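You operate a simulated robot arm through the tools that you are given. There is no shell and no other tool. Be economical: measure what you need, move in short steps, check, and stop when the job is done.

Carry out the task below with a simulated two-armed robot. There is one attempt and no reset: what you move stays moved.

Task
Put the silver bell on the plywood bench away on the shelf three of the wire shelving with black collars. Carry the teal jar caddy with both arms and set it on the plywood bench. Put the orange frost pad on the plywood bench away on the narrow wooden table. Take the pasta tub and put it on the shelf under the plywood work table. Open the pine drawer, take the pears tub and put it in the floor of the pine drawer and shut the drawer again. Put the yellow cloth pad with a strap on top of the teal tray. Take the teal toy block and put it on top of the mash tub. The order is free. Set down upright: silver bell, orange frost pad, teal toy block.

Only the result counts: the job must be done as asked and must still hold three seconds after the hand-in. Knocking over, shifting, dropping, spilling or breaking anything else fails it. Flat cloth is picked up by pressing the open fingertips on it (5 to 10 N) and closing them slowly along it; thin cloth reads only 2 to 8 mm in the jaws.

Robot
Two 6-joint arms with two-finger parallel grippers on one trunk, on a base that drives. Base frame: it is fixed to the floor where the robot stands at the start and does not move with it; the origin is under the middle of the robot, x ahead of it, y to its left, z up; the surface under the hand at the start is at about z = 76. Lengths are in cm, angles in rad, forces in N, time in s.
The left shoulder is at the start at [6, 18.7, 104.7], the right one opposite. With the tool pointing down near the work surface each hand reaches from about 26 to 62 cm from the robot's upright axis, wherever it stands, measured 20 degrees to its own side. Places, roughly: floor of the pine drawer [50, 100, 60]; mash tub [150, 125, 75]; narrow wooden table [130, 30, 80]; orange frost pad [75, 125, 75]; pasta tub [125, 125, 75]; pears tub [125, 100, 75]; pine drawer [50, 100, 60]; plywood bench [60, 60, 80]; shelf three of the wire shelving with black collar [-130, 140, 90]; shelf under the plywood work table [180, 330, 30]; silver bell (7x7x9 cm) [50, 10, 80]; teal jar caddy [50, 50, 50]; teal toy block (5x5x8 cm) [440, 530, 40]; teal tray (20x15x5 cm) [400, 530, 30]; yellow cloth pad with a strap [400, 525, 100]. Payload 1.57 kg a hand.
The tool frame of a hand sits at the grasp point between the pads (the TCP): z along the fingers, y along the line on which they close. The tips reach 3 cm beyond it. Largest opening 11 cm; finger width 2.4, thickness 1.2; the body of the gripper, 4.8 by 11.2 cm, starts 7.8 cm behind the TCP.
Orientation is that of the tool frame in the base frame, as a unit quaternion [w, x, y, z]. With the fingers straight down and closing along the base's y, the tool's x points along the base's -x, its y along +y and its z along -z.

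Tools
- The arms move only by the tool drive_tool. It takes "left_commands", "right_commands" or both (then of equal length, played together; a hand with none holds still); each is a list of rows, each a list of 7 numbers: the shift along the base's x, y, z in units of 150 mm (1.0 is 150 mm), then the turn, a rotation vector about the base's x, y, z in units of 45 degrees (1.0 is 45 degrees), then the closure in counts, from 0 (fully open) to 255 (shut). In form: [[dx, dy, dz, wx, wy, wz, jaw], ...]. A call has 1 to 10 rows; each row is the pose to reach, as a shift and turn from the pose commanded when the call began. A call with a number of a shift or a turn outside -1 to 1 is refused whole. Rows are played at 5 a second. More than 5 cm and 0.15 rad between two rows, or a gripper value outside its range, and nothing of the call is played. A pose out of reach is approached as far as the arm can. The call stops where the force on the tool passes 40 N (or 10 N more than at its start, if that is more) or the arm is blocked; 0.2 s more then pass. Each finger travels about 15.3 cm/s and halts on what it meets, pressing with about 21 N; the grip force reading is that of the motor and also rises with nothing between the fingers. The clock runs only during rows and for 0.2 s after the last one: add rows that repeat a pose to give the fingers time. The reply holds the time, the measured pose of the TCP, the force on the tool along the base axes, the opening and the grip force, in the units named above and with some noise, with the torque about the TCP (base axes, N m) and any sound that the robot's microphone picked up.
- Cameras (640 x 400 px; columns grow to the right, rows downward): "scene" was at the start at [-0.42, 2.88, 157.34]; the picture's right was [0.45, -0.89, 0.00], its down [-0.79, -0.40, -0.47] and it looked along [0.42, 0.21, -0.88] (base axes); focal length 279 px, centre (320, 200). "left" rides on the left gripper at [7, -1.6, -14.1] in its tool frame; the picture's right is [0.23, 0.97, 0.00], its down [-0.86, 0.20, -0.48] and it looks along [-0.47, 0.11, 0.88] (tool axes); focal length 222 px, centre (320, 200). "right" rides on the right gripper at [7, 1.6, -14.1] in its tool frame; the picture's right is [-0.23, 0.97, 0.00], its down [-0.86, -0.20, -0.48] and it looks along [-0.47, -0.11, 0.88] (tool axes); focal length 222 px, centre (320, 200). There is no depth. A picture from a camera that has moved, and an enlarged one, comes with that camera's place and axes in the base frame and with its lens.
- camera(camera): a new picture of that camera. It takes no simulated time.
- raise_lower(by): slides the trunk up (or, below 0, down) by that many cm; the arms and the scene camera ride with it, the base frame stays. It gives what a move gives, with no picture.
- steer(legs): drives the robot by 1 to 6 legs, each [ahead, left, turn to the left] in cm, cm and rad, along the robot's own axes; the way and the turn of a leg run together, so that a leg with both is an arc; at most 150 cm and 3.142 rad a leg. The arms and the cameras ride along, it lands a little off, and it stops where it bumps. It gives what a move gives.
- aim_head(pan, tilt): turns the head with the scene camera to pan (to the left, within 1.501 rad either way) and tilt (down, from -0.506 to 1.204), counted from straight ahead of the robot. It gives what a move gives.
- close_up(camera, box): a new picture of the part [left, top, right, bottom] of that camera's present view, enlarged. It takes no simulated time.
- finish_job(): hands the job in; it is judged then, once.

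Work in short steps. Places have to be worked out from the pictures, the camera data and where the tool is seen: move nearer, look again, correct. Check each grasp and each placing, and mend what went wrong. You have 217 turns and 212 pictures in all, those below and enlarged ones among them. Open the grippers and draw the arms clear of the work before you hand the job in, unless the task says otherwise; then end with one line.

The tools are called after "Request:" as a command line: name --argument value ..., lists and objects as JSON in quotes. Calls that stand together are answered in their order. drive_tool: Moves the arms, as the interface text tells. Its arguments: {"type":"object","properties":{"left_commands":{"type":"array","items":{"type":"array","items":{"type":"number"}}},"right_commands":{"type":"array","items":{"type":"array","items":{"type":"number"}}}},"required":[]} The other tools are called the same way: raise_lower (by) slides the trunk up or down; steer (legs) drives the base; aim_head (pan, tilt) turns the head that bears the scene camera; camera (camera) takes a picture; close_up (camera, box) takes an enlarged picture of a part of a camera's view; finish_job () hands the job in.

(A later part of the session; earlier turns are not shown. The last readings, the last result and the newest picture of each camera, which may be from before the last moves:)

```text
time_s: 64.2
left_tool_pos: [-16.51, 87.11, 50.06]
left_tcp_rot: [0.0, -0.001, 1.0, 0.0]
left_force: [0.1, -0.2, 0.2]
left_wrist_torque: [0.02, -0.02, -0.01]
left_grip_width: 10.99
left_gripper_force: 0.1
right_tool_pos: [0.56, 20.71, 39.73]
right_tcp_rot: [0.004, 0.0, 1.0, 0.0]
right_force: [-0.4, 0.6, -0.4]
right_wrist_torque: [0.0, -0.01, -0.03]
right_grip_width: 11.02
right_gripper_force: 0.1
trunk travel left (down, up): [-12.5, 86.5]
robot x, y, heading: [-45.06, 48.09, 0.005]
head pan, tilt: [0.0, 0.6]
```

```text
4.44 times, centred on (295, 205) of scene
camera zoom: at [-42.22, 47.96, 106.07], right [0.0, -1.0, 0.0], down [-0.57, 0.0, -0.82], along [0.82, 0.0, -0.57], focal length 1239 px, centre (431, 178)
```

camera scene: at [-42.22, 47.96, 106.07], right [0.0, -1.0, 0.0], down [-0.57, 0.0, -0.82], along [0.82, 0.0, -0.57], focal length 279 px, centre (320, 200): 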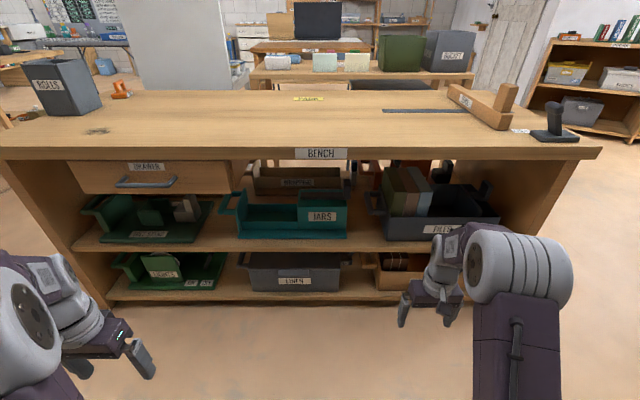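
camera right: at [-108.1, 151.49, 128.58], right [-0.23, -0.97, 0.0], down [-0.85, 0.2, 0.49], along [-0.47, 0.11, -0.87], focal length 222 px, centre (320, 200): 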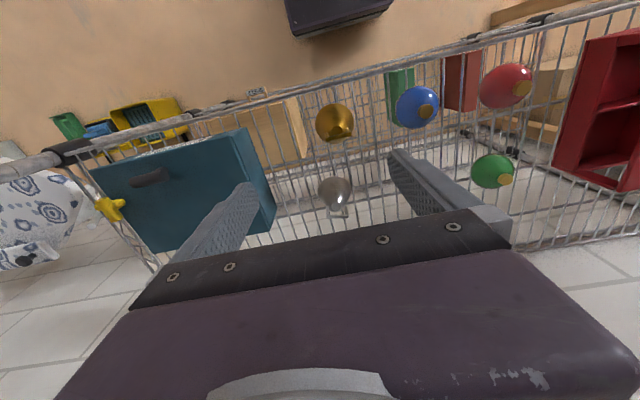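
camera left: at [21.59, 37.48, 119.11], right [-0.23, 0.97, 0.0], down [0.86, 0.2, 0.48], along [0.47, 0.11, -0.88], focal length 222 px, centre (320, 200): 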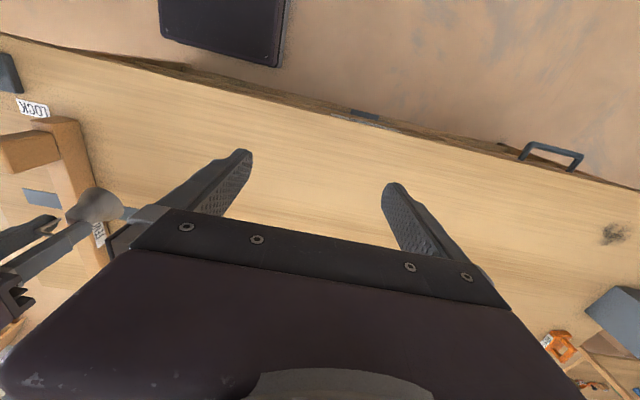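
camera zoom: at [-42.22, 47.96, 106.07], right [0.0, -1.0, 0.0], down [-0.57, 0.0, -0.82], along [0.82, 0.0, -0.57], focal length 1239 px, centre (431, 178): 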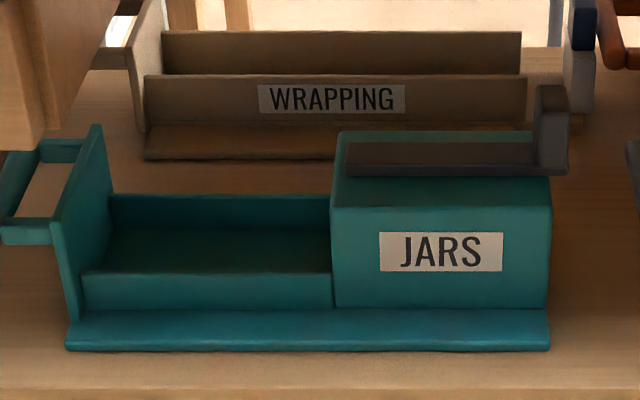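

I need to see the caddy's right side. I raise and pitch the right hand 45° to use its camera as an eye.

Request:
drive_tool --right_commands '[[0, -0.05, 0.25, 0, -0.18, 0, 0], [0, -0.1, 0.5, 0, -0.36, 0, 0], [0, -0.15, 0.75, 0, -0.54, 0, 0], [0, -0.2, 1.0, 0, -0.72, 0, 0], [0, -0.2, 1.0, 0, -0.9, 0, 0], [0, -0.2, 1.0, 0, -1, 0, 0]]'

Request:
drive_tool --right_commands '[[0, 0, 0.2, 0, 0, 0.18, 0], [0.1, 0, 0.4, 0, 0, 0.36, 0], [0.2, 0, 0.5, 0, 0, 0.54, 0], [0.2, 0, 0.5, 0, 0, 0.7, 0]]'

Request:
camera --camera "right"

```text
time_s: 65.6
left_tool_pos: [-16.5, 87.08, 50.11]
left_tcp_rot: [0.0, -0.001, 1.0, 0.0]
left_force: [-0.2, -0.1, 0.6]
left_wrist_torque: [-0.01, -0.01, 0.02]
left_grip_width: 10.99
left_gripper_force: 0.0
right_tool_pos: [0.27, 17.72, 54.68]
right_tcp_rot: [0.385, -0.001, 0.923, 0.0]
right_force: [-0.2, -0.2, -0.1]
right_wrist_torque: [-0.01, 0.03, 0.0]
right_grip_width: 11.03
right_gripper_force: 0.0
trunk travel left (down, up): [-12.5, 86.5]
robot x, y, heading: [-44.87, 47.99, 0.005]
head pan, tilt: [0.0, 0.6]
```

```text
time_s: 66.6
left_tool_pos: [-16.51, 87.08, 49.98]
left_tcp_rot: [0.001, -0.001, 1.0, -0.001]
left_force: [0.1, 0.0, 0.0]
left_wrist_torque: [0.02, 0.01, -0.01]
left_grip_width: 11.02
left_gripper_force: 0.0
right_tool_pos: [3.33, 17.57, 62.12]
right_tcp_rot: [0.371, -0.252, 0.888, 0.105]
right_force: [-0.2, -0.4, 0.7]
right_wrist_torque: [0.02, -0.01, -0.04]
right_grip_width: 10.99
right_gripper_force: 0.0
trunk travel left (down, up): [-12.5, 86.5]
robot x, y, heading: [-45.07, 47.86, -0.002]
head pan, tilt: [0.0, 0.6]
```

```text
179 pictures are left
camera right: at [-10.16, 11.14, 67.14], right [-0.38, 0.91, 0.16], down [0.33, -0.03, 0.94], along [0.87, 0.41, -0.29], focal length 222 px, centre (320, 200)
```

right: 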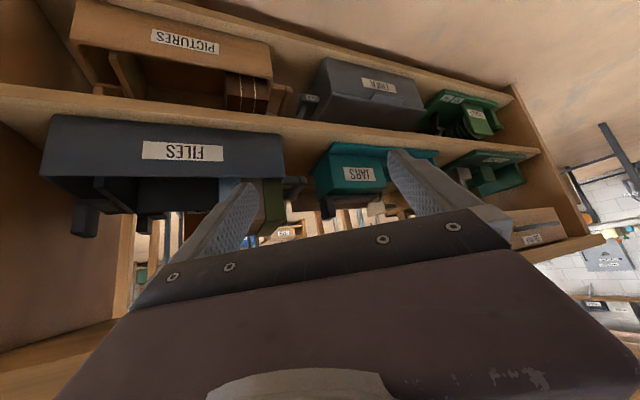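

Request:
close_up --camera "right" --box '[240, 130, 480, 280]'

Request:
aim_head --pan -0.1 --tilt 0.6

Request:
close_up --camera "scene" --box '[220, 150, 400, 260]'

```text
2.67 times, centred on (360, 205) of right
camera zoom: at [-10.16, 11.14, 67.14], right [-0.38, 0.91, 0.16], down [0.33, -0.03, 0.94], along [0.87, 0.41, -0.29], focal length 592 px, centre (213, 187)
```

zoom: 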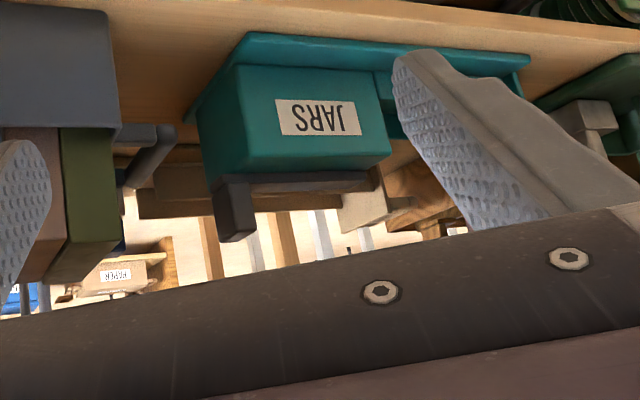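

```text
time_s: 67.3
left_tool_pos: [-16.44, 87.13, 49.95]
left_tcp_rot: [0.0, -0.001, 1.0, 0.0]
left_force: [0.2, 0.4, 0.1]
left_wrist_torque: [0.0, -0.01, -0.01]
left_grip_width: 10.99
left_gripper_force: 0.0
right_tool_pos: [3.43, 17.62, 62.19]
right_tcp_rot: [0.372, -0.25, 0.888, 0.104]
right_force: [-0.5, -0.3, -0.2]
right_wrist_torque: [0.01, 0.0, -0.01]
right_grip_width: 10.99
right_gripper_force: 0.1
trunk travel left (down, up): [-12.5, 86.5]
robot x, y, heading: [-44.85, 48.08, -0.002]
head pan, tilt: [-0.099, 0.6]
```

```text
3.56 times, centred on (310, 205) of scene
camera zoom: at [-42.27, 47.09, 106.07], right [-0.1, -1.0, 0.0], down [-0.56, 0.05, -0.83], along [0.82, -0.08, -0.56], focal length 991 px, centre (356, 182)
```

zoom: 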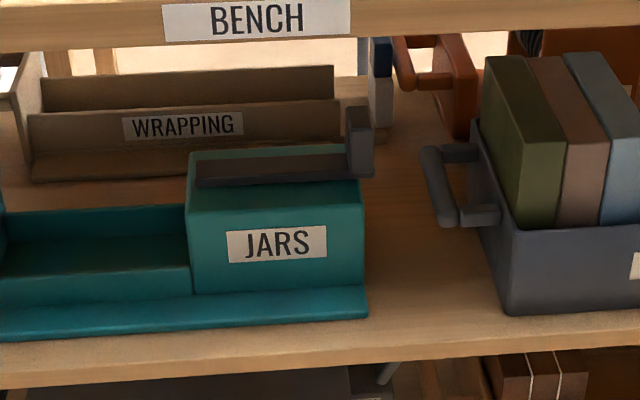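

The tote: teal box with an upright tab at its right end (about x 40–44, y 38, z 50–55) and a U handle on the left (crossbar y≈83.5, z≈46). I turn both hands horizontal, starting with pitch.

Request:
drive_tool --left_commands '[[0.2, -0.05, 0, 0, -0.18, 0, 0], [0.4, -0.1, 0, 0, -0.36, 0, 0], [0.6, -0.15, 0, 0, -0.54, 0, 0], [0.8, -0.2, 0, 0, -0.72, 0, 0], [1.0, -0.2, 0, 0, -0.9, 0, 0], [1.0, -0.2, 0, 0, -1, 0, 0]]' --right_commands '[[0, 0, 0, 0, 0, -0.18, 0], [0, 0, 0, 0, 0, -0.36, 0], [0, 0, 0, 0, 0, -0.54, 0], [0, 0, 0, 0, 0, -0.7, 0], [0, 0, 0, 0, 0, -0.7, 0], [0, 0, 0, 0, 0, -0.7, 0]]'

Request:
drive_tool --left_commands '[[0, 0, 0, 0, -0.18, 0, 0], [0, 0, 0, 0, -0.36, 0, 0], [0, 0, 0, 0, -0.54, 0, 0], [0, 0, 0, 0, -0.72, 0, 0], [0, 0, 0, 0, -0.9, 0, 0], [0, 0, 0, 0, -1, 0, 0]]' --right_commands '[[0, 0.1, -0.1, 0, -0.18, 0, 0], [0, 0.2, -0.2, 0, -0.36, 0, 0], [0, 0.3, -0.3, 0, -0.54, 0, 0], [0, 0.4, -0.4, 0, -0.72, 0, 0], [0, 0.5, -0.5, 0, -0.9, 0, 0], [0, 0.6, -0.6, 0, -1, 0, 0]]'

Request:
camera --camera "scene"

```text
time_s: 68.7
left_tool_pos: [-1.48, 84.07, 50.02]
left_tcp_rot: [0.382, -0.001, 0.924, 0.0]
left_force: [-0.1, 1.1, -0.4]
left_wrist_torque: [0.02, 0.0, 0.03]
left_grip_width: 11.0
left_gripper_force: 0.1
right_tool_pos: [3.5, 17.79, 62.16]
right_tcp_rot: [0.387, -0.001, 0.922, 0.0]
right_force: [-0.5, -1.0, -1.3]
right_wrist_torque: [-0.02, -0.01, 0.02]
right_grip_width: 11.01
right_gripper_force: 0.1
trunk travel left (down, up): [-12.5, 86.5]
robot x, y, heading: [-44.86, 48.16, 0.002]
head pan, tilt: [-0.099, 0.6]
```

```text
time_s: 70.1
left_tool_pos: [1.36, 88.93, 55.18]
left_tcp_rot: [0.705, -0.002, 0.709, -0.007]
left_force: [0.3, -0.3, 0.7]
left_wrist_torque: [-0.01, 0.01, 0.01]
left_grip_width: 10.99
left_gripper_force: 0.0
left hand out of reach, approached as far as the arm can: row 3, 4, 5, 6
right_tool_pos: [6.8, 23.78, 59.38]
right_tcp_rot: [0.698, 0.028, 0.714, 0.035]
right_force: [-0.8, -0.1, -0.2]
right_wrist_torque: [0.02, 0.03, -0.02]
right_grip_width: 11.04
right_gripper_force: 0.1
right hand out of reach, approached as far as the arm can: row 4, 5, 6
trunk travel left (down, up): [-12.5, 86.5]
robot x, y, heading: [-44.66, 48.07, 0.005]
head pan, tilt: [-0.099, 0.6]
```

```text
176 pictures are left
camera scene: at [-42.24, 47.11, 106.07], right [-0.1, -1.0, 0.0], down [-0.56, 0.05, -0.82], along [0.82, -0.08, -0.57], focal length 279 px, centre (320, 200)
```

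scene: 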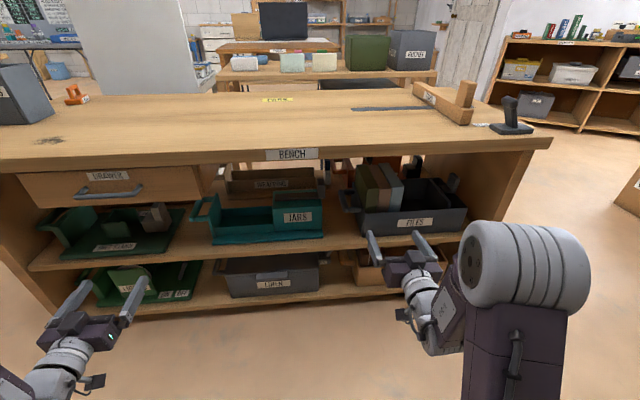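

Both are at the near limit of horizontal reach; I extend them forward ~12 cm to regain exact poses.

Request:
drive_tool --left_commands '[[0.25, 0, 0, 0, 0, 0, 0], [0.5, 0, 0, 0, 0, 0, 0], [0.75, 0, 0, 0, 0, 0, 0], [1.0, 0, 0, 0, 0, 0, 0]]' --right_commands '[[0.25, 0, 0, 0, 0, 0, 0], [0.5, 0, 0, 0, 0, 0, 0], [0.75, 0, 0, 0, 0, 0, 0], [1.0, 0, 0, 0, 0, 0, 0]]'

```text
time_s: 71.1
left_tool_pos: [16.4, 88.73, 55.01]
left_tcp_rot: [0.707, -0.002, 0.707, -0.001]
left_force: [0.4, -0.4, -0.6]
left_wrist_torque: [-0.03, 0.01, 0.01]
left_grip_width: 10.98
left_gripper_force: 0.1
right_tool_pos: [21.52, 22.26, 59.33]
right_tcp_rot: [0.697, 0.024, 0.716, 0.04]
right_force: [0.2, -0.4, 0.4]
right_wrist_torque: [0.01, 0.02, 0.01]
right_grip_width: 11.01
right_gripper_force: 0.0
right hand out of reach, approached as far as the arm can: row 1, 2, 3, 4
trunk travel left (down, up): [-12.5, 86.5]
robot x, y, heading: [-45.1, 48.08, 0.0]
head pan, tilt: [-0.099, 0.6]
```

Left is exact. I correct the right hand's orientation while moving it inward/down, and roll the left hand about x so it closes vertically.

Request:
drive_tool --left_commands '[[0, 0, 0, 0.18, 0, 0, 0], [0, 0, 0, 0.36, 0, 0, 0], [0, 0, 0, 0.54, 0, 0, 0], [0, 0, 0, 0.72, 0, 0, 0], [0, 0, 0, 0.9, 0, 0, 0], [0, 0, 0, 1, 0, 0, 0]]' --right_commands '[[0, 0.15, -0.1, 0, 0, 0, 0], [0, 0.3, -0.2, -0.05, 0, 0, 0], [0, 0.45, -0.3, -0.115, -0.034, -0.029, 0], [0, 0.6, -0.4, -0.115, -0.034, -0.029, 0], [0, 0.7, -0.4, -0.115, -0.034, -0.029, 0], [0, 0.7, -0.4, -0.115, -0.034, -0.029, 0]]'

Request:
drive_tool --left_commands '[[0, 0, -0.1, 0.18, 0, 0, 0], [0, 0, -0.2, 0.36, 0, 0, 0], [0, 0, -0.3, 0.54, 0, 0, 0], [0, 0, -0.4, 0.72, 0, 0, 0], [0, 0, -0.5, 0.9, 0, 0, 0], [0, 0, -0.5, 1, 0, 0, 0]]'

Request:
camera --camera "scene"

Request:
camera --camera "left"

```text
time_s: 72.3
left_tool_pos: [22.62, 98.19, 60.55]
left_tcp_rot: [0.655, 0.244, 0.677, 0.229]
left_force: [-3.4, -3.1, -12.5]
left_wrist_torque: [-0.34, -0.03, 0.12]
left_grip_width: 10.06
left_gripper_force: 0.0
left hand out of reach, approached as far as the arm can: row 2, 3, 4, 5, 6
right_tool_pos: [22.24, 23.72, 54.63]
right_tcp_rot: [0.704, -0.019, 0.71, 0.028]
right_force: [0.5, -0.3, -0.2]
right_wrist_torque: [-0.02, -0.01, -0.02]
right_grip_width: 10.99
right_gripper_force: 0.0
right hand out of reach, approached as far as the arm can: row 1, 2, 3, 4, 5, 6
trunk travel left (down, up): [-12.5, 86.5]
robot x, y, heading: [-44.61, 48.2, 0.0]
head pan, tilt: [-0.099, 0.6]
stopped in row 6 (left hand): the force on the tool passed its limit at 41 N (the readings are from after the stop); the commanded pose is now the measured one
```

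```text
time_s: 72.7
left_tool_pos: [23.16, 99.64, 60.35]
left_tcp_rot: [0.643, 0.276, 0.665, 0.262]
left_force: [-22.3, -10.9, -10.2]
left_wrist_torque: [0.2, -1.2, 0.82]
left_grip_width: 9.56
left_gripper_force: 0.1
left hand out of reach, approached as far as the arm can: row 1
right_tool_pos: [22.14, 23.83, 54.75]
right_tcp_rot: [0.705, -0.019, 0.709, 0.028]
right_force: [-0.5, -0.3, 0.2]
right_wrist_torque: [-0.01, 0.01, -0.02]
right_grip_width: 11.0
right_gripper_force: 0.1
trunk travel left (down, up): [-12.5, 86.5]
robot x, y, heading: [-45.1, 48.15, 0.006]
head pan, tilt: [-0.099, 0.6]
stopped in row 1 (left hand): the force on the tool passed its limit at 58 N (the readings are from after the stop); the commanded pose is now the measured one
```

```text
175 pictures are left
camera scene: at [-42.44, 47.04, 106.08], right [-0.09, -1.0, 0.0], down [-0.56, 0.05, -0.83], along [0.82, -0.08, -0.56], focal length 279 px, centre (320, 200)
```

scene: 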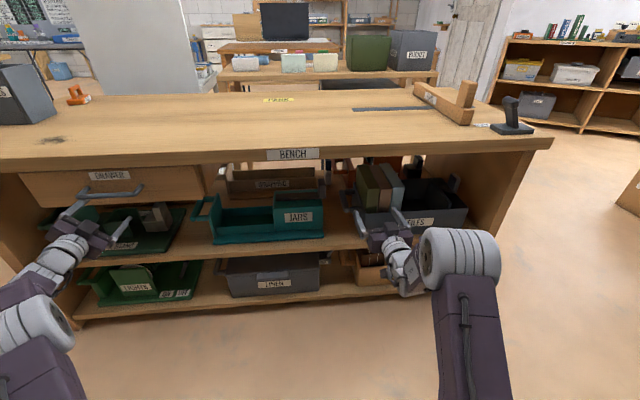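

```text
174 pictures are left
camera left: at [8.91, 103.53, 54.78], right [0.03, 0.85, 0.52], down [-0.45, -0.46, 0.76], along [0.89, -0.26, 0.37], focal length 222 px, centre (320, 200)
```

left: 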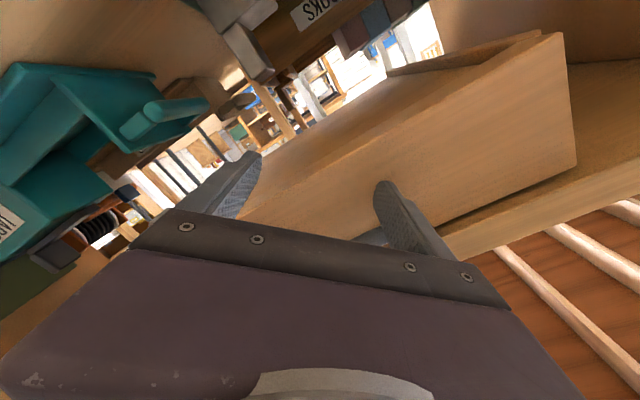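

The unreachable roll made the left hand drift onto the drawer handle. I back it off straight.

Request:
drive_tool --left_commands '[[-0.15, 0, 0, 0, 0, 0, 0], [-0.35, -0.0, 0, 0, 0, 0, 0], [-0.6, -0.1, 0, 0, 0, 0, 0], [-0.8, -0.2, 0, 0, 0, 0, 0]]'

Request:
close_up --camera "scene" --box '[0, 140, 340, 320]'

```text
time_s: 73.7
left_tool_pos: [13.8, 101.77, 65.36]
left_tcp_rot: [0.643, 0.279, 0.667, 0.254]
left_force: [-0.4, -0.7, -0.2]
left_wrist_torque: [0.04, -0.03, 0.0]
left_grip_width: 11.03
left_gripper_force: 0.1
left hand out of reach, approached as far as the arm can: row 1, 2, 3, 4
right_tool_pos: [22.16, 23.82, 54.89]
right_tcp_rot: [0.705, -0.018, 0.709, 0.028]
right_force: [-0.6, 0.4, 0.0]
right_wrist_torque: [0.03, -0.03, 0.05]
right_grip_width: 11.01
right_gripper_force: 0.1
trunk travel left (down, up): [-12.5, 86.5]
robot x, y, heading: [-44.88, 47.83, -0.002]
head pan, tilt: [-0.099, 0.6]
```

```text
1.88 times, centred on (170, 230) of scene
camera zoom: at [-42.43, 47.02, 106.09], right [-0.09, -1.0, 0.0], down [-0.56, 0.05, -0.83], along [0.82, -0.08, -0.56], focal length 525 px, centre (602, 144)
```

zoom: 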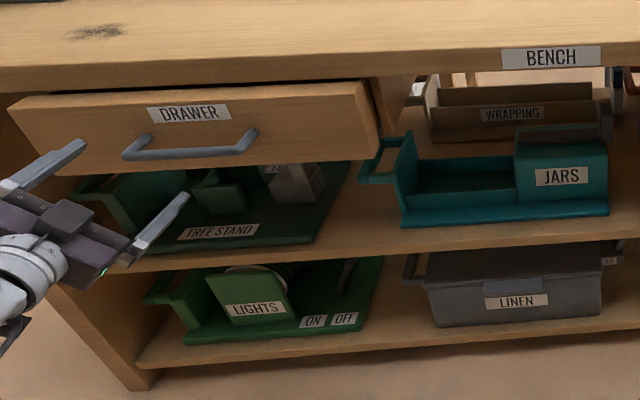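

The drawer got pulled a little open, harmless. The horizontal roll hits limits, so I'll use a pitched (≈45° down-forward) grasp with the jaws closing along y instead. I undo the left roll.

Request:
drive_tool --left_commands '[[-0.15, -0.1, 0, -0.18, 0, 0, 0], [-0.3, -0.2, 0, -0.36, 0, 0, 0], [-0.45, -0.3, 0, -0.54, 0, 0, 0], [-0.6, -0.4, 0, -0.72, 0, 0, 0], [-0.6, -0.5, 0, -0.9, 0, 0, 0], [-0.6, -0.6, 0, -1, 0, 0, 0]]' --right_commands '[[-0.2, 0, 0, 0, 0.18, 0, 0], [-0.4, 0, 0.1, 0, 0.36, 0, 0], [-0.6, 0, 0.2, 0, 0.54, 0, 0], [-0.8, 0, 0.3, 0, 0.72, 0, 0], [-0.8, 0, 0.3, 0, 0.9, 0, 0], [-0.8, 0, 0.3, 0, 1.0, 0, 0]]'

Request:
drive_tool --left_commands '[[0, 0, 0, 0, 0.18, 0, 0], [0, 0, 0, 0, 0.36, 0, 0], [0, 0, 0, 0, 0.54, 0, 0], [0, 0, 0, 0, 0.72, 0, 0], [0, 0, 0, 0, 0.9, 0, 0], [0, 0, 0, 0, 1, 0, 0]]'

```text
time_s: 75.1
left_tool_pos: [5.04, 92.36, 65.16]
left_tcp_rot: [0.7, 0.01, 0.714, -0.013]
left_force: [0.3, 0.0, 0.9]
left_wrist_torque: [0.01, 0.01, 0.0]
left_grip_width: 10.98
left_gripper_force: 0.0
right_tool_pos: [10.22, 23.89, 59.24]
right_tcp_rot: [0.381, -0.007, 0.924, 0.033]
right_force: [-0.7, -1.0, -0.6]
right_wrist_torque: [0.0, -0.05, 0.0]
right_grip_width: 10.98
right_gripper_force: 0.1
trunk travel left (down, up): [-12.5, 86.5]
robot x, y, heading: [-44.97, 47.89, 0.001]
head pan, tilt: [-0.099, 0.6]
```

```text
time_s: 76.5
left_tool_pos: [5.0, 92.48, 64.91]
left_tcp_rot: [0.373, 0.005, 0.928, -0.013]
left_force: [-0.3, -0.5, 0.2]
left_wrist_torque: [-0.01, 0.0, 0.02]
left_grip_width: 11.02
left_gripper_force: 0.0
right_tool_pos: [10.08, 23.88, 59.16]
right_tcp_rot: [0.38, -0.007, 0.925, 0.032]
right_force: [-0.4, -0.6, -0.7]
right_wrist_torque: [0.01, 0.0, 0.02]
right_grip_width: 10.98
right_gripper_force: 0.0
trunk travel left (down, up): [-12.5, 86.5]
robot x, y, heading: [-45.41, 48.08, 0.003]
head pan, tilt: [-0.099, 0.6]
```

Now both are at 45° exactly. I bring the left hand in front of the U handle and look.

Request:
drive_tool --left_commands '[[0.1, -0.2, -0.15, 0, 0, 0, 0], [0.2, -0.4, -0.3, 0, 0, 0, 0], [0.3, -0.6, -0.45, 0, 0, 0, 0]]' --right_commands '[[0, 0.2, 0, 0, 0, 0, 0], [0, 0.5, 0, 0, 0, 0, 0], [0, 0.8, 0, 0, 0, 0, 0]]'

Request:
camera --camera "left"

Request:
camera --camera "right"

```text
time_s: 77.3
left_tool_pos: [9.66, 83.42, 58.38]
left_tcp_rot: [0.374, 0.004, 0.927, -0.013]
left_force: [-0.1, -0.2, -0.6]
left_wrist_torque: [0.01, -0.01, -0.04]
left_grip_width: 11.02
left_gripper_force: 0.0
right_tool_pos: [10.24, 35.89, 59.38]
right_tcp_rot: [0.38, -0.008, 0.924, 0.033]
right_force: [0.2, -0.7, 0.4]
right_wrist_torque: [-0.01, 0.02, -0.01]
right_grip_width: 11.01
right_gripper_force: 0.0
trunk travel left (down, up): [-12.5, 86.5]
robot x, y, heading: [-45.02, 48.35, 0.009]
head pan, tilt: [-0.099, 0.6]
```

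```text
172 pictures are left
camera left: at [-5.22, 82.27, 63.81], right [-0.14, 0.97, -0.18], down [0.29, 0.21, 0.93], along [0.95, 0.08, -0.31], focal length 222 px, centre (320, 200)
```

left: 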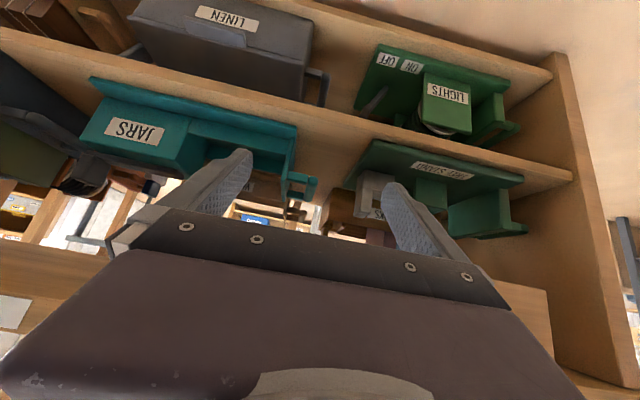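

```text
171 pictures are left
camera right: at [-4.68, 36.58, 64.61], right [0.12, 0.97, 0.21], down [0.28, -0.24, 0.93], along [0.95, -0.06, -0.3], focal length 222 px, centre (320, 200)
```

right: 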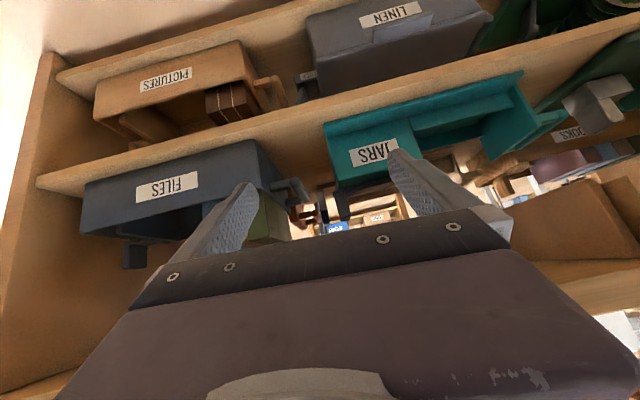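

Request:
close_up --camera "left" --box '[220, 110, 360, 230]'

Request:
close_up --camera "right" --box '[280, 80, 600, 240]'

```text
3.33 times, centred on (290, 170) of left
camera zoom: at [-5.22, 82.27, 63.81], right [-0.14, 0.97, -0.18], down [0.29, 0.21, 0.93], along [0.95, 0.08, -0.31], focal length 740 px, centre (420, 300)
```

zoom: 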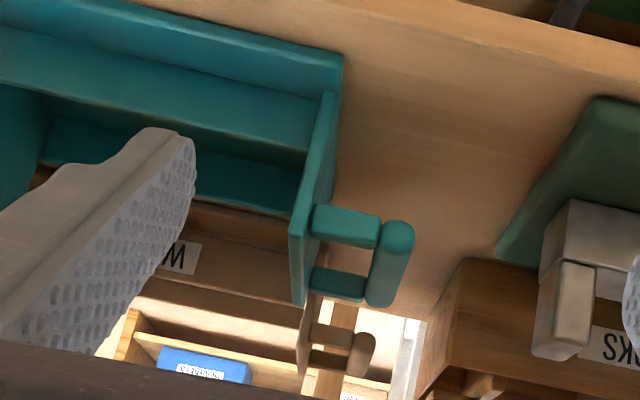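

```text
2.00 times, centred on (440, 160) of right
camera zoom: at [-4.68, 36.58, 64.61], right [0.12, 0.97, 0.21], down [0.28, -0.24, 0.93], along [0.95, -0.06, -0.3], focal length 444 px, centre (80, 280)
```

zoom: 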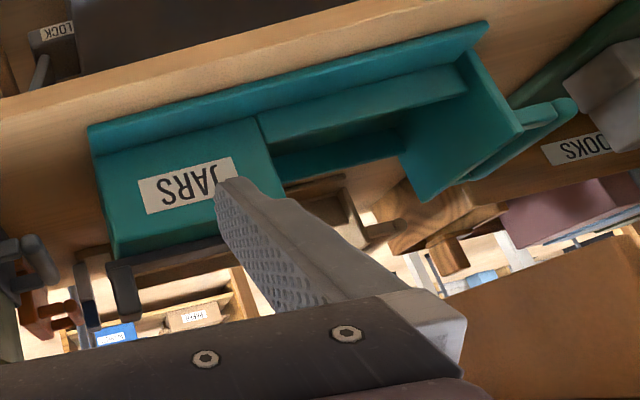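

Request:
close_up --camera "right" --box '[300, 160, 400, 250]'

Request:
close_up --camera "scene" --box '[260, 170, 360, 250]'

```text
4.44 times, centred on (350, 205) of right
camera zoom: at [-4.68, 36.58, 64.61], right [0.12, 0.97, 0.21], down [0.28, -0.24, 0.93], along [0.95, -0.06, -0.3], focal length 987 px, centre (187, 178)
```

zoom: 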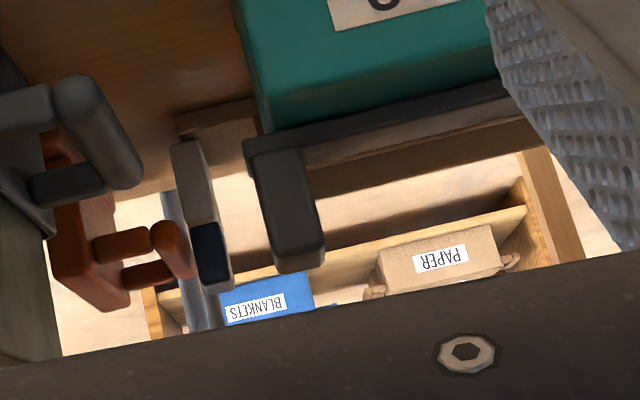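

```text
5.00 times, centred on (310, 210) of scene
camera zoom: at [-42.32, 47.08, 106.07], right [-0.09, -1.0, 0.0], down [-0.56, 0.05, -0.82], along [0.82, -0.08, -0.57], focal length 1394 px, centre (370, 150)
```

zoom: 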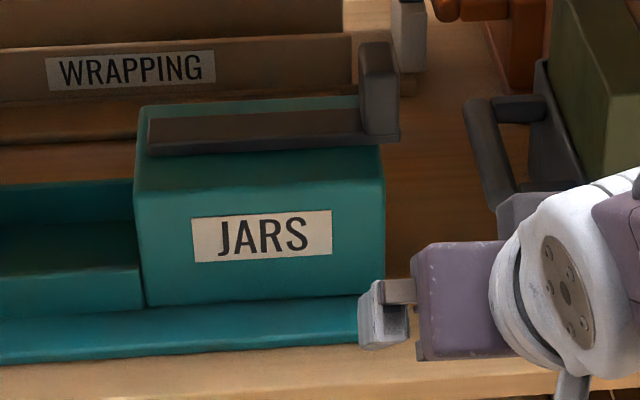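

Handle geometry is now clear: crossbar along x (39–50) at y 84, z 45.3; tab y≈38.1, x 41–45, z 49–54.5. I align the robot at y≈61, and pose the hands: left pitched 20°, right 30°, in line with the targets.

Request:
steer --legs '[[0, 12.7, -0.006]]'

Request:
drive_tool --left_commands '[[0, -0.2, -0.1, 0.01, -0.15, 0.01, 110], [0.1, -0.4, -0.2, 0.027, -0.3, 0.022, 110], [0.15, -0.6, -0.3, 0.027, -0.45, 0.022, 110], [0.15, -0.8, -0.4, 0.027, -0.578, 0.022, 110], [0.15, -0.82, -0.45, 0.027, -0.578, 0.022, 110]]' --right_commands '[[0, -0.15, -0.1, -0.03, -0.1, -0.02, 115], [0, -0.3, -0.2, -0.07, -0.2, -0.051, 115], [0, -0.45, -0.3, -0.07, -0.34, -0.051, 115], [0, -0.65, -0.35, -0.07, -0.34, -0.051, 115], [0, -0.7, -0.35, -0.07, -0.34, -0.051, 115]]'

```text
time_s: 78.6
left_tool_pos: [9.73, 96.13, 58.5]
left_tcp_rot: [0.374, 0.007, 0.927, -0.015]
left_force: [1.1, 0.0, -0.5]
left_wrist_torque: [-0.02, -0.02, 0.0]
left_grip_width: 10.98
left_gripper_force: 0.1
right_tool_pos: [10.06, 48.28, 59.42]
right_tcp_rot: [0.38, -0.006, 0.925, 0.031]
right_force: [0.1, -0.4, 0.4]
right_wrist_torque: [-0.01, 0.04, -0.02]
right_grip_width: 11.0
right_gripper_force: 0.0
trunk travel left (down, up): [-12.5, 86.5]
robot x, y, heading: [-44.77, 60.22, 0.006]
head pan, tilt: [-0.099, 0.6]
```

```text
time_s: 79.8
left_tool_pos: [12.49, 84.81, 52.85]
left_tcp_rot: [0.57, 0.002, 0.821, -0.011]
left_force: [0.0, 0.1, 0.3]
left_wrist_torque: [0.02, 0.0, 0.0]
left_grip_width: 6.28
left_gripper_force: 0.0
left hand out of reach, approached as far as the arm can: row 4, 5
right_tool_pos: [9.93, 41.33, 54.98]
right_tcp_rot: [0.472, 0.01, 0.881, -0.031]
right_force: [0.2, -0.1, 0.2]
right_wrist_torque: [0.01, 0.02, -0.01]
right_grip_width: 6.04
right_gripper_force: 0.0
right hand out of reach, approached as far as the arm can: row 1, 2, 3, 4, 5
trunk travel left (down, up): [-12.5, 86.5]
robot x, y, heading: [-44.87, 60.47, 0.006]
head pan, tilt: [-0.099, 0.6]
```

Hands are at the near/low limit. I lower the trunk 11 cm (hands relatively higher) and extend.

Request:
drive_tool --left_commands '[[0.15, 0, 0.15, 0, 0, 0, 110], [0.3, 0, 0.3, 0, 0, 0, 110], [0.45, 0, 0.5, 0, 0, 0, 110]]' --right_commands '[[0.15, 0, 0.15, 0, 0, 0, 115], [0.3, 0, 0.3, 0, 0, 0, 115], [0.45, 0, 0.5, 0, 0, 0, 115]]'

Request:
raise_lower --by -11

```text
time_s: 80.6
left_tool_pos: [19.2, 84.73, 60.35]
left_tcp_rot: [0.573, 0.005, 0.82, 0.001]
left_force: [0.3, 1.0, 0.4]
left_wrist_torque: [0.0, 0.03, -0.01]
left_grip_width: 6.27
left_gripper_force: 0.0
right_tool_pos: [16.09, 41.25, 61.54]
right_tcp_rot: [0.473, 0.011, 0.88, -0.034]
right_force: [0.0, 0.2, 0.4]
right_wrist_torque: [0.02, -0.05, 0.02]
right_grip_width: 6.0
right_gripper_force: 0.0
right hand out of reach, approached as far as the arm can: row 3
trunk travel left (down, up): [-12.5, 86.5]
robot x, y, heading: [-45.26, 60.16, 0.002]
head pan, tilt: [-0.099, 0.6]
```

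```text
time_s: 82.0
left_tool_pos: [19.23, 84.64, 49.34]
left_tcp_rot: [0.574, 0.005, 0.819, 0.0]
left_force: [0.8, 0.1, -0.2]
left_wrist_torque: [0.01, 0.0, 0.01]
left_grip_width: 6.26
left_gripper_force: 0.0
right_tool_pos: [16.1, 41.24, 50.43]
right_tcp_rot: [0.472, 0.014, 0.881, -0.035]
right_force: [0.0, -0.1, 1.3]
right_wrist_torque: [-0.01, 0.0, 0.01]
right_grip_width: 6.05
right_gripper_force: 0.1
trunk travel left (down, up): [-1.5, 97.5]
robot x, y, heading: [-45.02, 60.79, 0.002]
head pan, tilt: [-0.099, 0.6]
```

Left is set. I correct the right hand's yaw and bring it to y 38.2, z 55.

Request:
drive_tool --left_commands '[[0, -0.02, 0, 0, 0, 0, 110], [0, -0.03, 0.02, 0, 0, 0, 110], [0, -0.03, 0.04, 0, 0, 0, 110], [0, -0.03, 0.04, 0, 0, 0, 110]]' --right_commands '[[0.1, -0.07, 0.1, 0.02, 0, 0.03, 115], [0.2, -0.14, 0.2, 0.062, 0, 0.073, 115], [0.25, -0.2, 0.3, 0.062, 0, 0.073, 115], [0.25, -0.2, 0.3, 0.062, 0, 0.073, 115]]'

Request:
camera --camera "right"

Request:
camera --camera "left"

```text
time_s: 83.0
left_tool_pos: [19.24, 84.38, 49.99]
left_tcp_rot: [0.574, 0.005, 0.819, 0.0]
left_force: [0.0, -0.1, 0.0]
left_wrist_torque: [-0.02, 0.02, -0.01]
left_grip_width: 6.27
left_gripper_force: 0.1
right_tool_pos: [19.84, 38.21, 54.99]
right_tcp_rot: [0.473, -0.001, 0.881, 0.001]
right_force: [-0.5, 0.0, -0.2]
right_wrist_torque: [-0.01, 0.02, 0.0]
right_grip_width: 6.02
right_gripper_force: 0.1
right hand out of reach, approached as far as the arm can: row 1, 2
trunk travel left (down, up): [-1.5, 97.5]
robot x, y, heading: [-44.97, 60.62, 0.003]
head pan, tilt: [-0.099, 0.6]
```

```text
166 pictures are left
camera right: at [4.22, 39.89, 56.96], right [0.12, 0.97, 0.19], down [0.07, -0.2, 0.98], along [0.99, -0.11, -0.1], focal length 222 px, centre (320, 200)
```

right: 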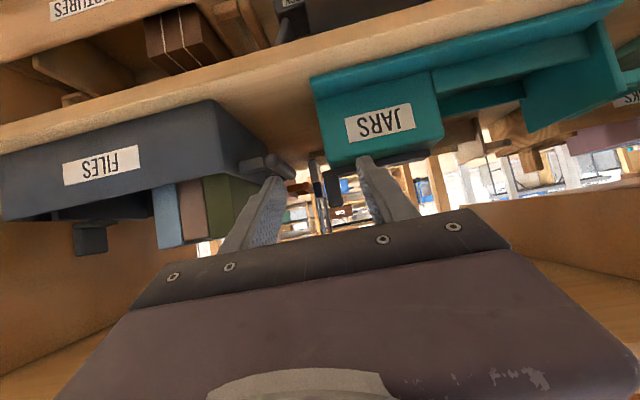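

```text
165 pictures are left
camera left: at [3.62, 82.89, 48.22], right [-0.07, 0.98, -0.21], down [-0.16, 0.19, 0.97], along [0.99, 0.1, 0.14], focal length 222 px, centre (320, 200)
```

left: 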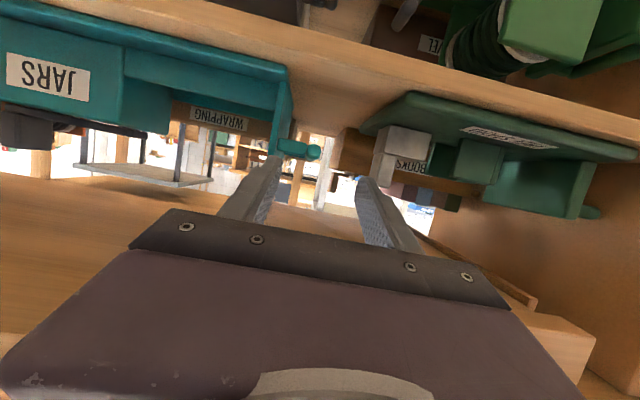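

Both aligned. I drive ahead 16 cm with arms held.

Request:
steer --legs '[[16, 0, 0]]'

Request:
camera --camera "right"

Request:
camera --camera "left"

Request:
camera --camera "scene"

```text
time_s: 84.4
left_tool_pos: [35.26, 84.58, 49.9]
left_tcp_rot: [0.573, 0.004, 0.82, 0.001]
left_force: [-0.6, 0.3, 0.6]
left_wrist_torque: [0.03, 0.0, 0.01]
left_grip_width: 6.25
left_gripper_force: 0.0
right_tool_pos: [35.97, 38.37, 54.93]
right_tcp_rot: [0.474, -0.002, 0.881, 0.001]
right_force: [-0.6, -1.1, -0.1]
right_wrist_torque: [0.01, -0.02, 0.0]
right_grip_width: 6.05
right_gripper_force: 0.0
trunk travel left (down, up): [-1.5, 97.5]
robot x, y, heading: [-29.04, 60.39, 0.01]
head pan, tilt: [-0.099, 0.6]
```

```text
164 pictures are left
camera right: at [20.27, 40.08, 56.95], right [0.12, 0.97, 0.19], down [0.07, -0.2, 0.98], along [0.99, -0.1, -0.1], focal length 222 px, centre (320, 200)
```

right: 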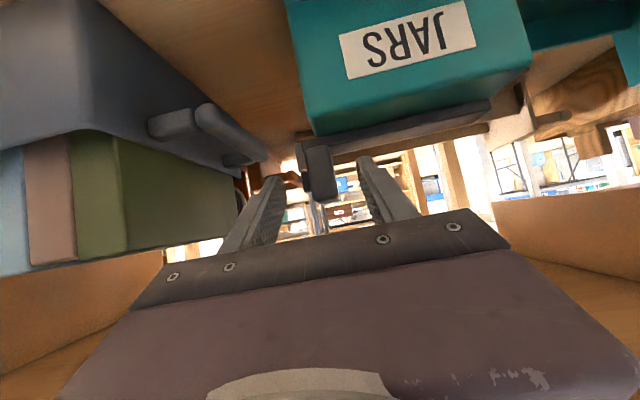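

```text
163 pictures are left
camera left: at [19.59, 83.06, 48.22], right [-0.07, 0.98, -0.21], down [-0.16, 0.19, 0.97], along [0.99, 0.1, 0.14], focal length 222 px, centre (320, 200)
```

left: 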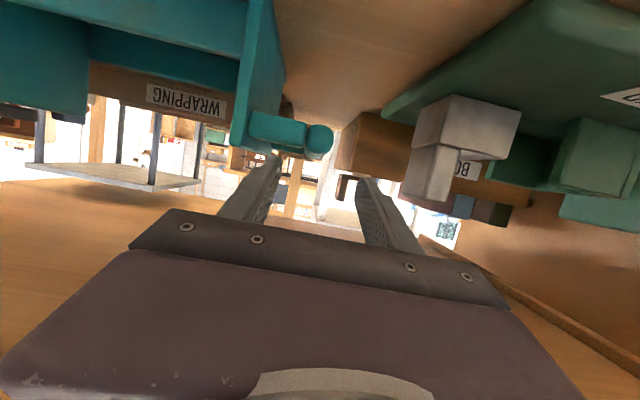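

```text
162 pictures are left
camera scene: at [-26.37, 59.78, 95.07], right [-0.09, -1.0, 0.0], down [-0.56, 0.05, -0.83], along [0.82, -0.08, -0.56], focal length 279 px, centre (320, 200)
```

scene: 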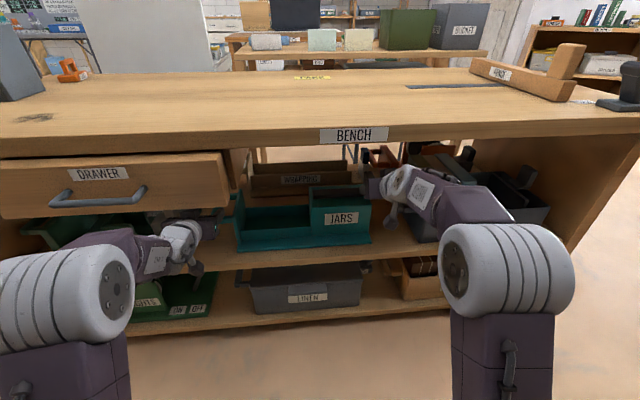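

Both are lined up. I advance both hands over the bar/tab, left staying high, then lower.

Request:
drive_tool --left_commands '[[0, -0.05, 0, 0, 0, 0, 139], [0.2, -0.05, 0, 0, 0, 0, 139], [0.4, -0.05, 0, 0, 0, 0, 139], [0.58, -0.05, 0, 0, 0, 0, 139], [0.58, -0.05, -0.08, 0, 0, 0, 139], [0.58, -0.05, -0.16, 0, 0, 0, 139]]' --right_commands '[[0, 0.01, 0, 0, 0, 0, 115], [0.15, 0.01, 0, 0, 0, 0, 115], [0.3, 0.01, 0, 0, 0, 0, 115], [0.47, 0.01, 0, 0, 0, 0, 115], [0.47, 0.01, -0.06, 0, 0, 0, 115], [0.47, 0.01, -0.13, 0, 0, 0, 115]]'

Request:
camera --camera "left"

Request:
camera --camera "right"

```text
time_s: 85.8
left_tool_pos: [43.95, 83.66, 47.57]
left_tcp_rot: [0.574, 0.005, 0.819, 0.0]
left_force: [0.5, 0.1, 0.2]
left_wrist_torque: [-0.01, 0.01, -0.03]
left_grip_width: 5.02
left_gripper_force: 0.0
right_tool_pos: [42.89, 38.48, 53.06]
right_tcp_rot: [0.473, -0.002, 0.881, 0.001]
right_force: [0.5, 0.2, -0.5]
right_wrist_torque: [-0.03, 0.01, 0.0]
right_grip_width: 6.06
right_gripper_force: 0.2
trunk travel left (down, up): [-1.5, 97.5]
robot x, y, heading: [-29.09, 60.74, 0.003]
head pan, tilt: [-0.099, 0.6]
```

```text
161 pictures are left
camera left: at [28.39, 82.24, 45.79], right [-0.07, 0.98, -0.21], down [-0.16, 0.19, 0.97], along [0.99, 0.1, 0.14], focal length 222 px, centre (320, 200)
```

left: 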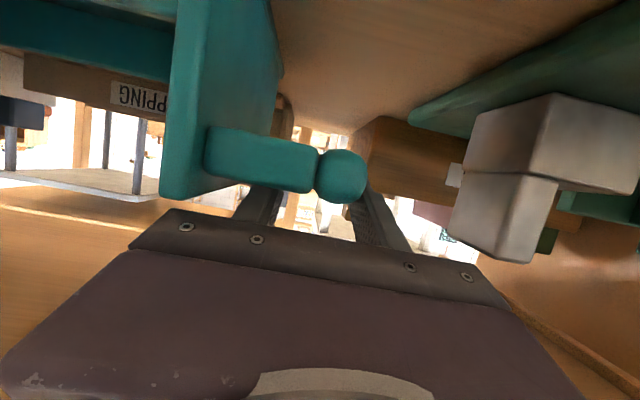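

```text
160 pictures are left
camera right: at [27.27, 40.19, 55.02], right [0.12, 0.97, 0.19], down [0.07, -0.2, 0.98], along [0.99, -0.1, -0.1], focal length 222 px, centre (320, 200)
```

right: 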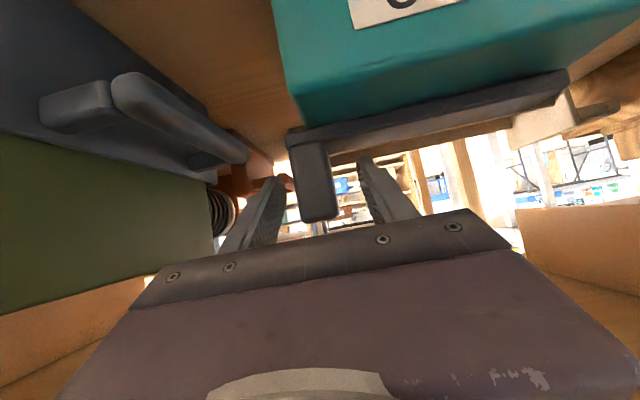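

Both straddle. I close both hands.

Request:
drive_tool --left_commands '[[0, 0.015, -0.02, 0, 0, 0, 180], [0, 0.015, -0.02, 0, 0, 0, 220], [0, 0.015, -0.02, 0, 0, 0, 255], [0, 0.015, -0.02, 0, 0, 0, 255], [0, 0.015, -0.02, 0, 0, 0, 255]]' --right_commands '[[0, 0, 0, 0, 0, 0, 160], [0, 0, 0, 0, 0, 0, 200], [0, 0, 0, 0, 0, 0, 255], [0, 0, 0, 0, 0, 0, 255], [0, 0, 0, 0, 0, 0, 255]]'

```text
time_s: 87.0
left_tool_pos: [44.03, 83.91, 47.26]
left_tcp_rot: [0.573, 0.005, 0.82, 0.001]
left_force: [2.3, 3.8, 0.0]
left_wrist_torque: [-0.04, 0.02, 1.21]
left_grip_width: 2.39
left_gripper_force: 21.0
right_tool_pos: [42.82, 38.48, 53.11]
right_tcp_rot: [0.473, -0.001, 0.881, 0.0]
right_force: [-2.7, -5.1, 0.2]
right_wrist_torque: [-0.13, -0.18, -0.35]
right_grip_width: 2.58
right_gripper_force: 20.9
trunk travel left (down, up): [-1.5, 97.5]
robot x, y, heading: [-29.15, 60.94, 0.006]
head pan, tilt: [-0.099, 0.6]
```

Firm grips (2.4 and 2.6 cm). I lift 2 cm with the trunk and check.

Request:
raise_lower --by 2.5

Request:
camera --camera "scene"

```text
time_s: 87.7
left_tool_pos: [44.1, 83.98, 49.57]
left_tcp_rot: [0.573, 0.004, 0.82, 0.001]
left_force: [2.2, 6.9, -3.1]
left_wrist_torque: [0.01, 0.29, 1.2]
left_grip_width: 2.41
left_gripper_force: 20.9
right_tool_pos: [42.94, 38.63, 55.38]
right_tcp_rot: [0.472, -0.002, 0.882, 0.001]
right_force: [-2.7, -6.6, -5.6]
right_wrist_torque: [0.1, -0.13, -0.19]
right_grip_width: 2.59
right_gripper_force: 20.7
trunk travel left (down, up): [-4.0, 95.0]
robot x, y, heading: [-29.17, 60.77, 0.006]
head pan, tilt: [-0.099, 0.6]
```

```text
159 pictures are left
camera scene: at [-26.22, 59.77, 97.56], right [-0.09, -1.0, 0.0], down [-0.56, 0.05, -0.82], along [0.82, -0.08, -0.57], focal length 279 px, centre (320, 200)
```

scene: 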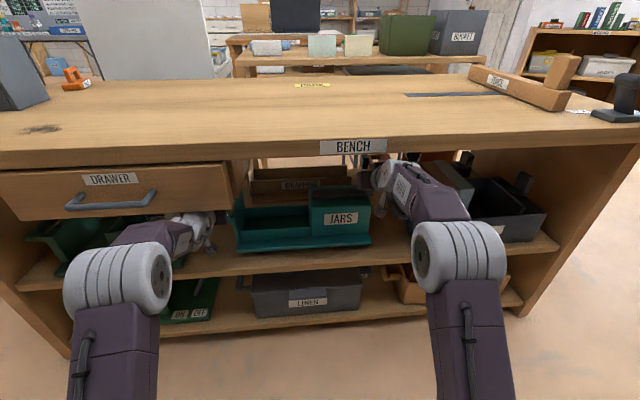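

Caddy is lifted. I back the robot out 42 cm.

Request:
steer --legs '[[-42, 0, 0]]'

Request:
camera --camera "scene"

```text
time_s: 90.3
left_tool_pos: [1.58, 83.78, 49.68]
left_tcp_rot: [0.573, 0.004, 0.82, 0.002]
left_force: [2.2, 2.8, -3.1]
left_wrist_torque: [0.0, 0.15, 1.2]
left_grip_width: 2.42
left_gripper_force: 21.0
right_tool_pos: [0.6, 38.38, 55.29]
right_tcp_rot: [0.473, -0.002, 0.881, 0.001]
right_force: [-1.7, -4.4, -6.2]
right_wrist_torque: [0.04, 0.02, -0.31]
right_grip_width: 2.58
right_gripper_force: 20.7
trunk travel left (down, up): [-4.0, 95.0]
robot x, y, heading: [-71.67, 60.3, 0.007]
head pan, tilt: [-0.099, 0.6]
```

```text
158 pictures are left
camera scene: at [-68.7, 59.54, 97.57], right [-0.09, -1.0, 0.0], down [-0.56, 0.05, -0.82], along [0.82, -0.08, -0.57], focal length 279 px, centre (320, 200)
```

scene: 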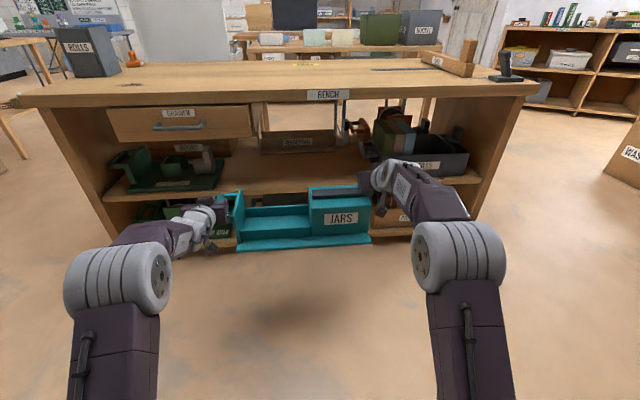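

Caddy is out. I raise the trunk 49 cm, then drive forward over the bench.

Request:
raise_lower --by 49

Request:
steer --legs '[[43, 0, -0.004]]'

Request:
aim_head --pan 0 --tilt 0.8

Request:
camera --camera "scene"

Request:
camera --camera "left"

```text
refused: 49 is not a number from -40 to 40
```

```text
time_s: 93.0
left_tool_pos: [45.02, 83.7, 49.56]
left_tcp_rot: [0.572, 0.007, 0.82, -0.001]
left_force: [1.9, 0.2, -2.8]
left_wrist_torque: [0.0, -0.15, 1.21]
left_grip_width: 2.42
left_gripper_force: 21.0
right_tool_pos: [43.8, 38.31, 55.34]
right_tcp_rot: [0.471, -0.001, 0.882, 0.001]
right_force: [-1.9, 0.0, -6.8]
right_wrist_torque: [-0.11, 0.33, -0.38]
right_grip_width: 2.58
right_gripper_force: 21.5
trunk travel left (down, up): [-4.0, 95.0]
robot x, y, heading: [-27.9, 60.42, 0.001]
head pan, tilt: [-0.099, 0.6]
```

```text
time_s: 93.7
left_tool_pos: [45.11, 83.68, 49.47]
left_tcp_rot: [0.572, 0.006, 0.82, -0.001]
left_force: [2.1, -0.5, -3.2]
left_wrist_torque: [-0.05, 0.08, 1.23]
left_grip_width: 2.41
left_gripper_force: 20.9
right_tool_pos: [43.92, 38.32, 55.34]
right_tcp_rot: [0.472, -0.001, 0.882, 0.001]
right_force: [-1.5, 0.8, -5.9]
right_wrist_torque: [0.13, 0.09, -0.28]
right_grip_width: 2.59
right_gripper_force: 20.9
trunk travel left (down, up): [-4.0, 95.0]
robot x, y, heading: [-28.43, 61.02, -0.002]
head pan, tilt: [0.0, 0.799]
```

```text
157 pictures are left
camera scene: at [-25.97, 60.58, 95.88], right [0.0, -1.0, 0.0], down [-0.72, 0.0, -0.7], along [0.7, 0.0, -0.72], focal length 279 px, centre (320, 200)
```

scene: 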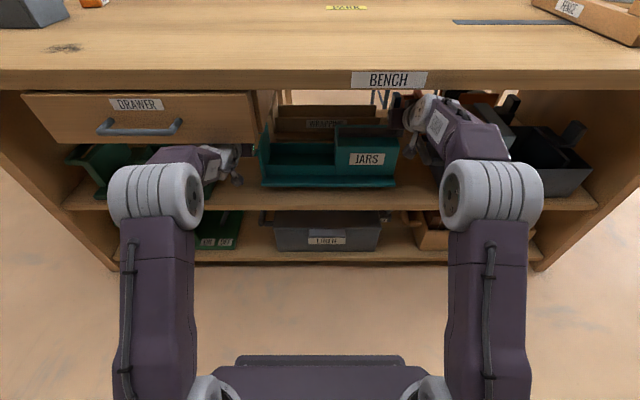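

```text
156 pictures are left
camera left: at [29.45, 82.26, 47.88], right [-0.07, 0.98, -0.21], down [-0.15, 0.19, 0.97], along [0.99, 0.1, 0.14], focal length 222 px, centre (320, 200)
```

left: 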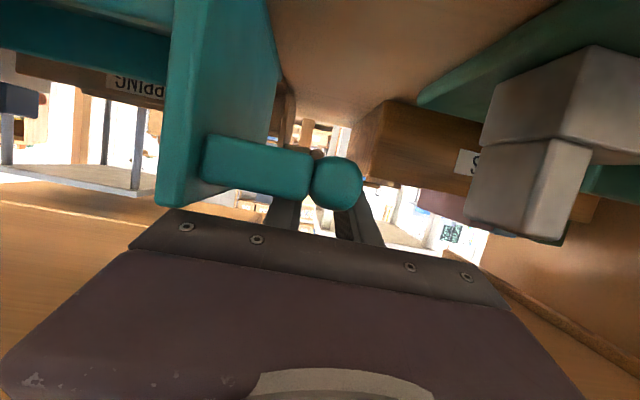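

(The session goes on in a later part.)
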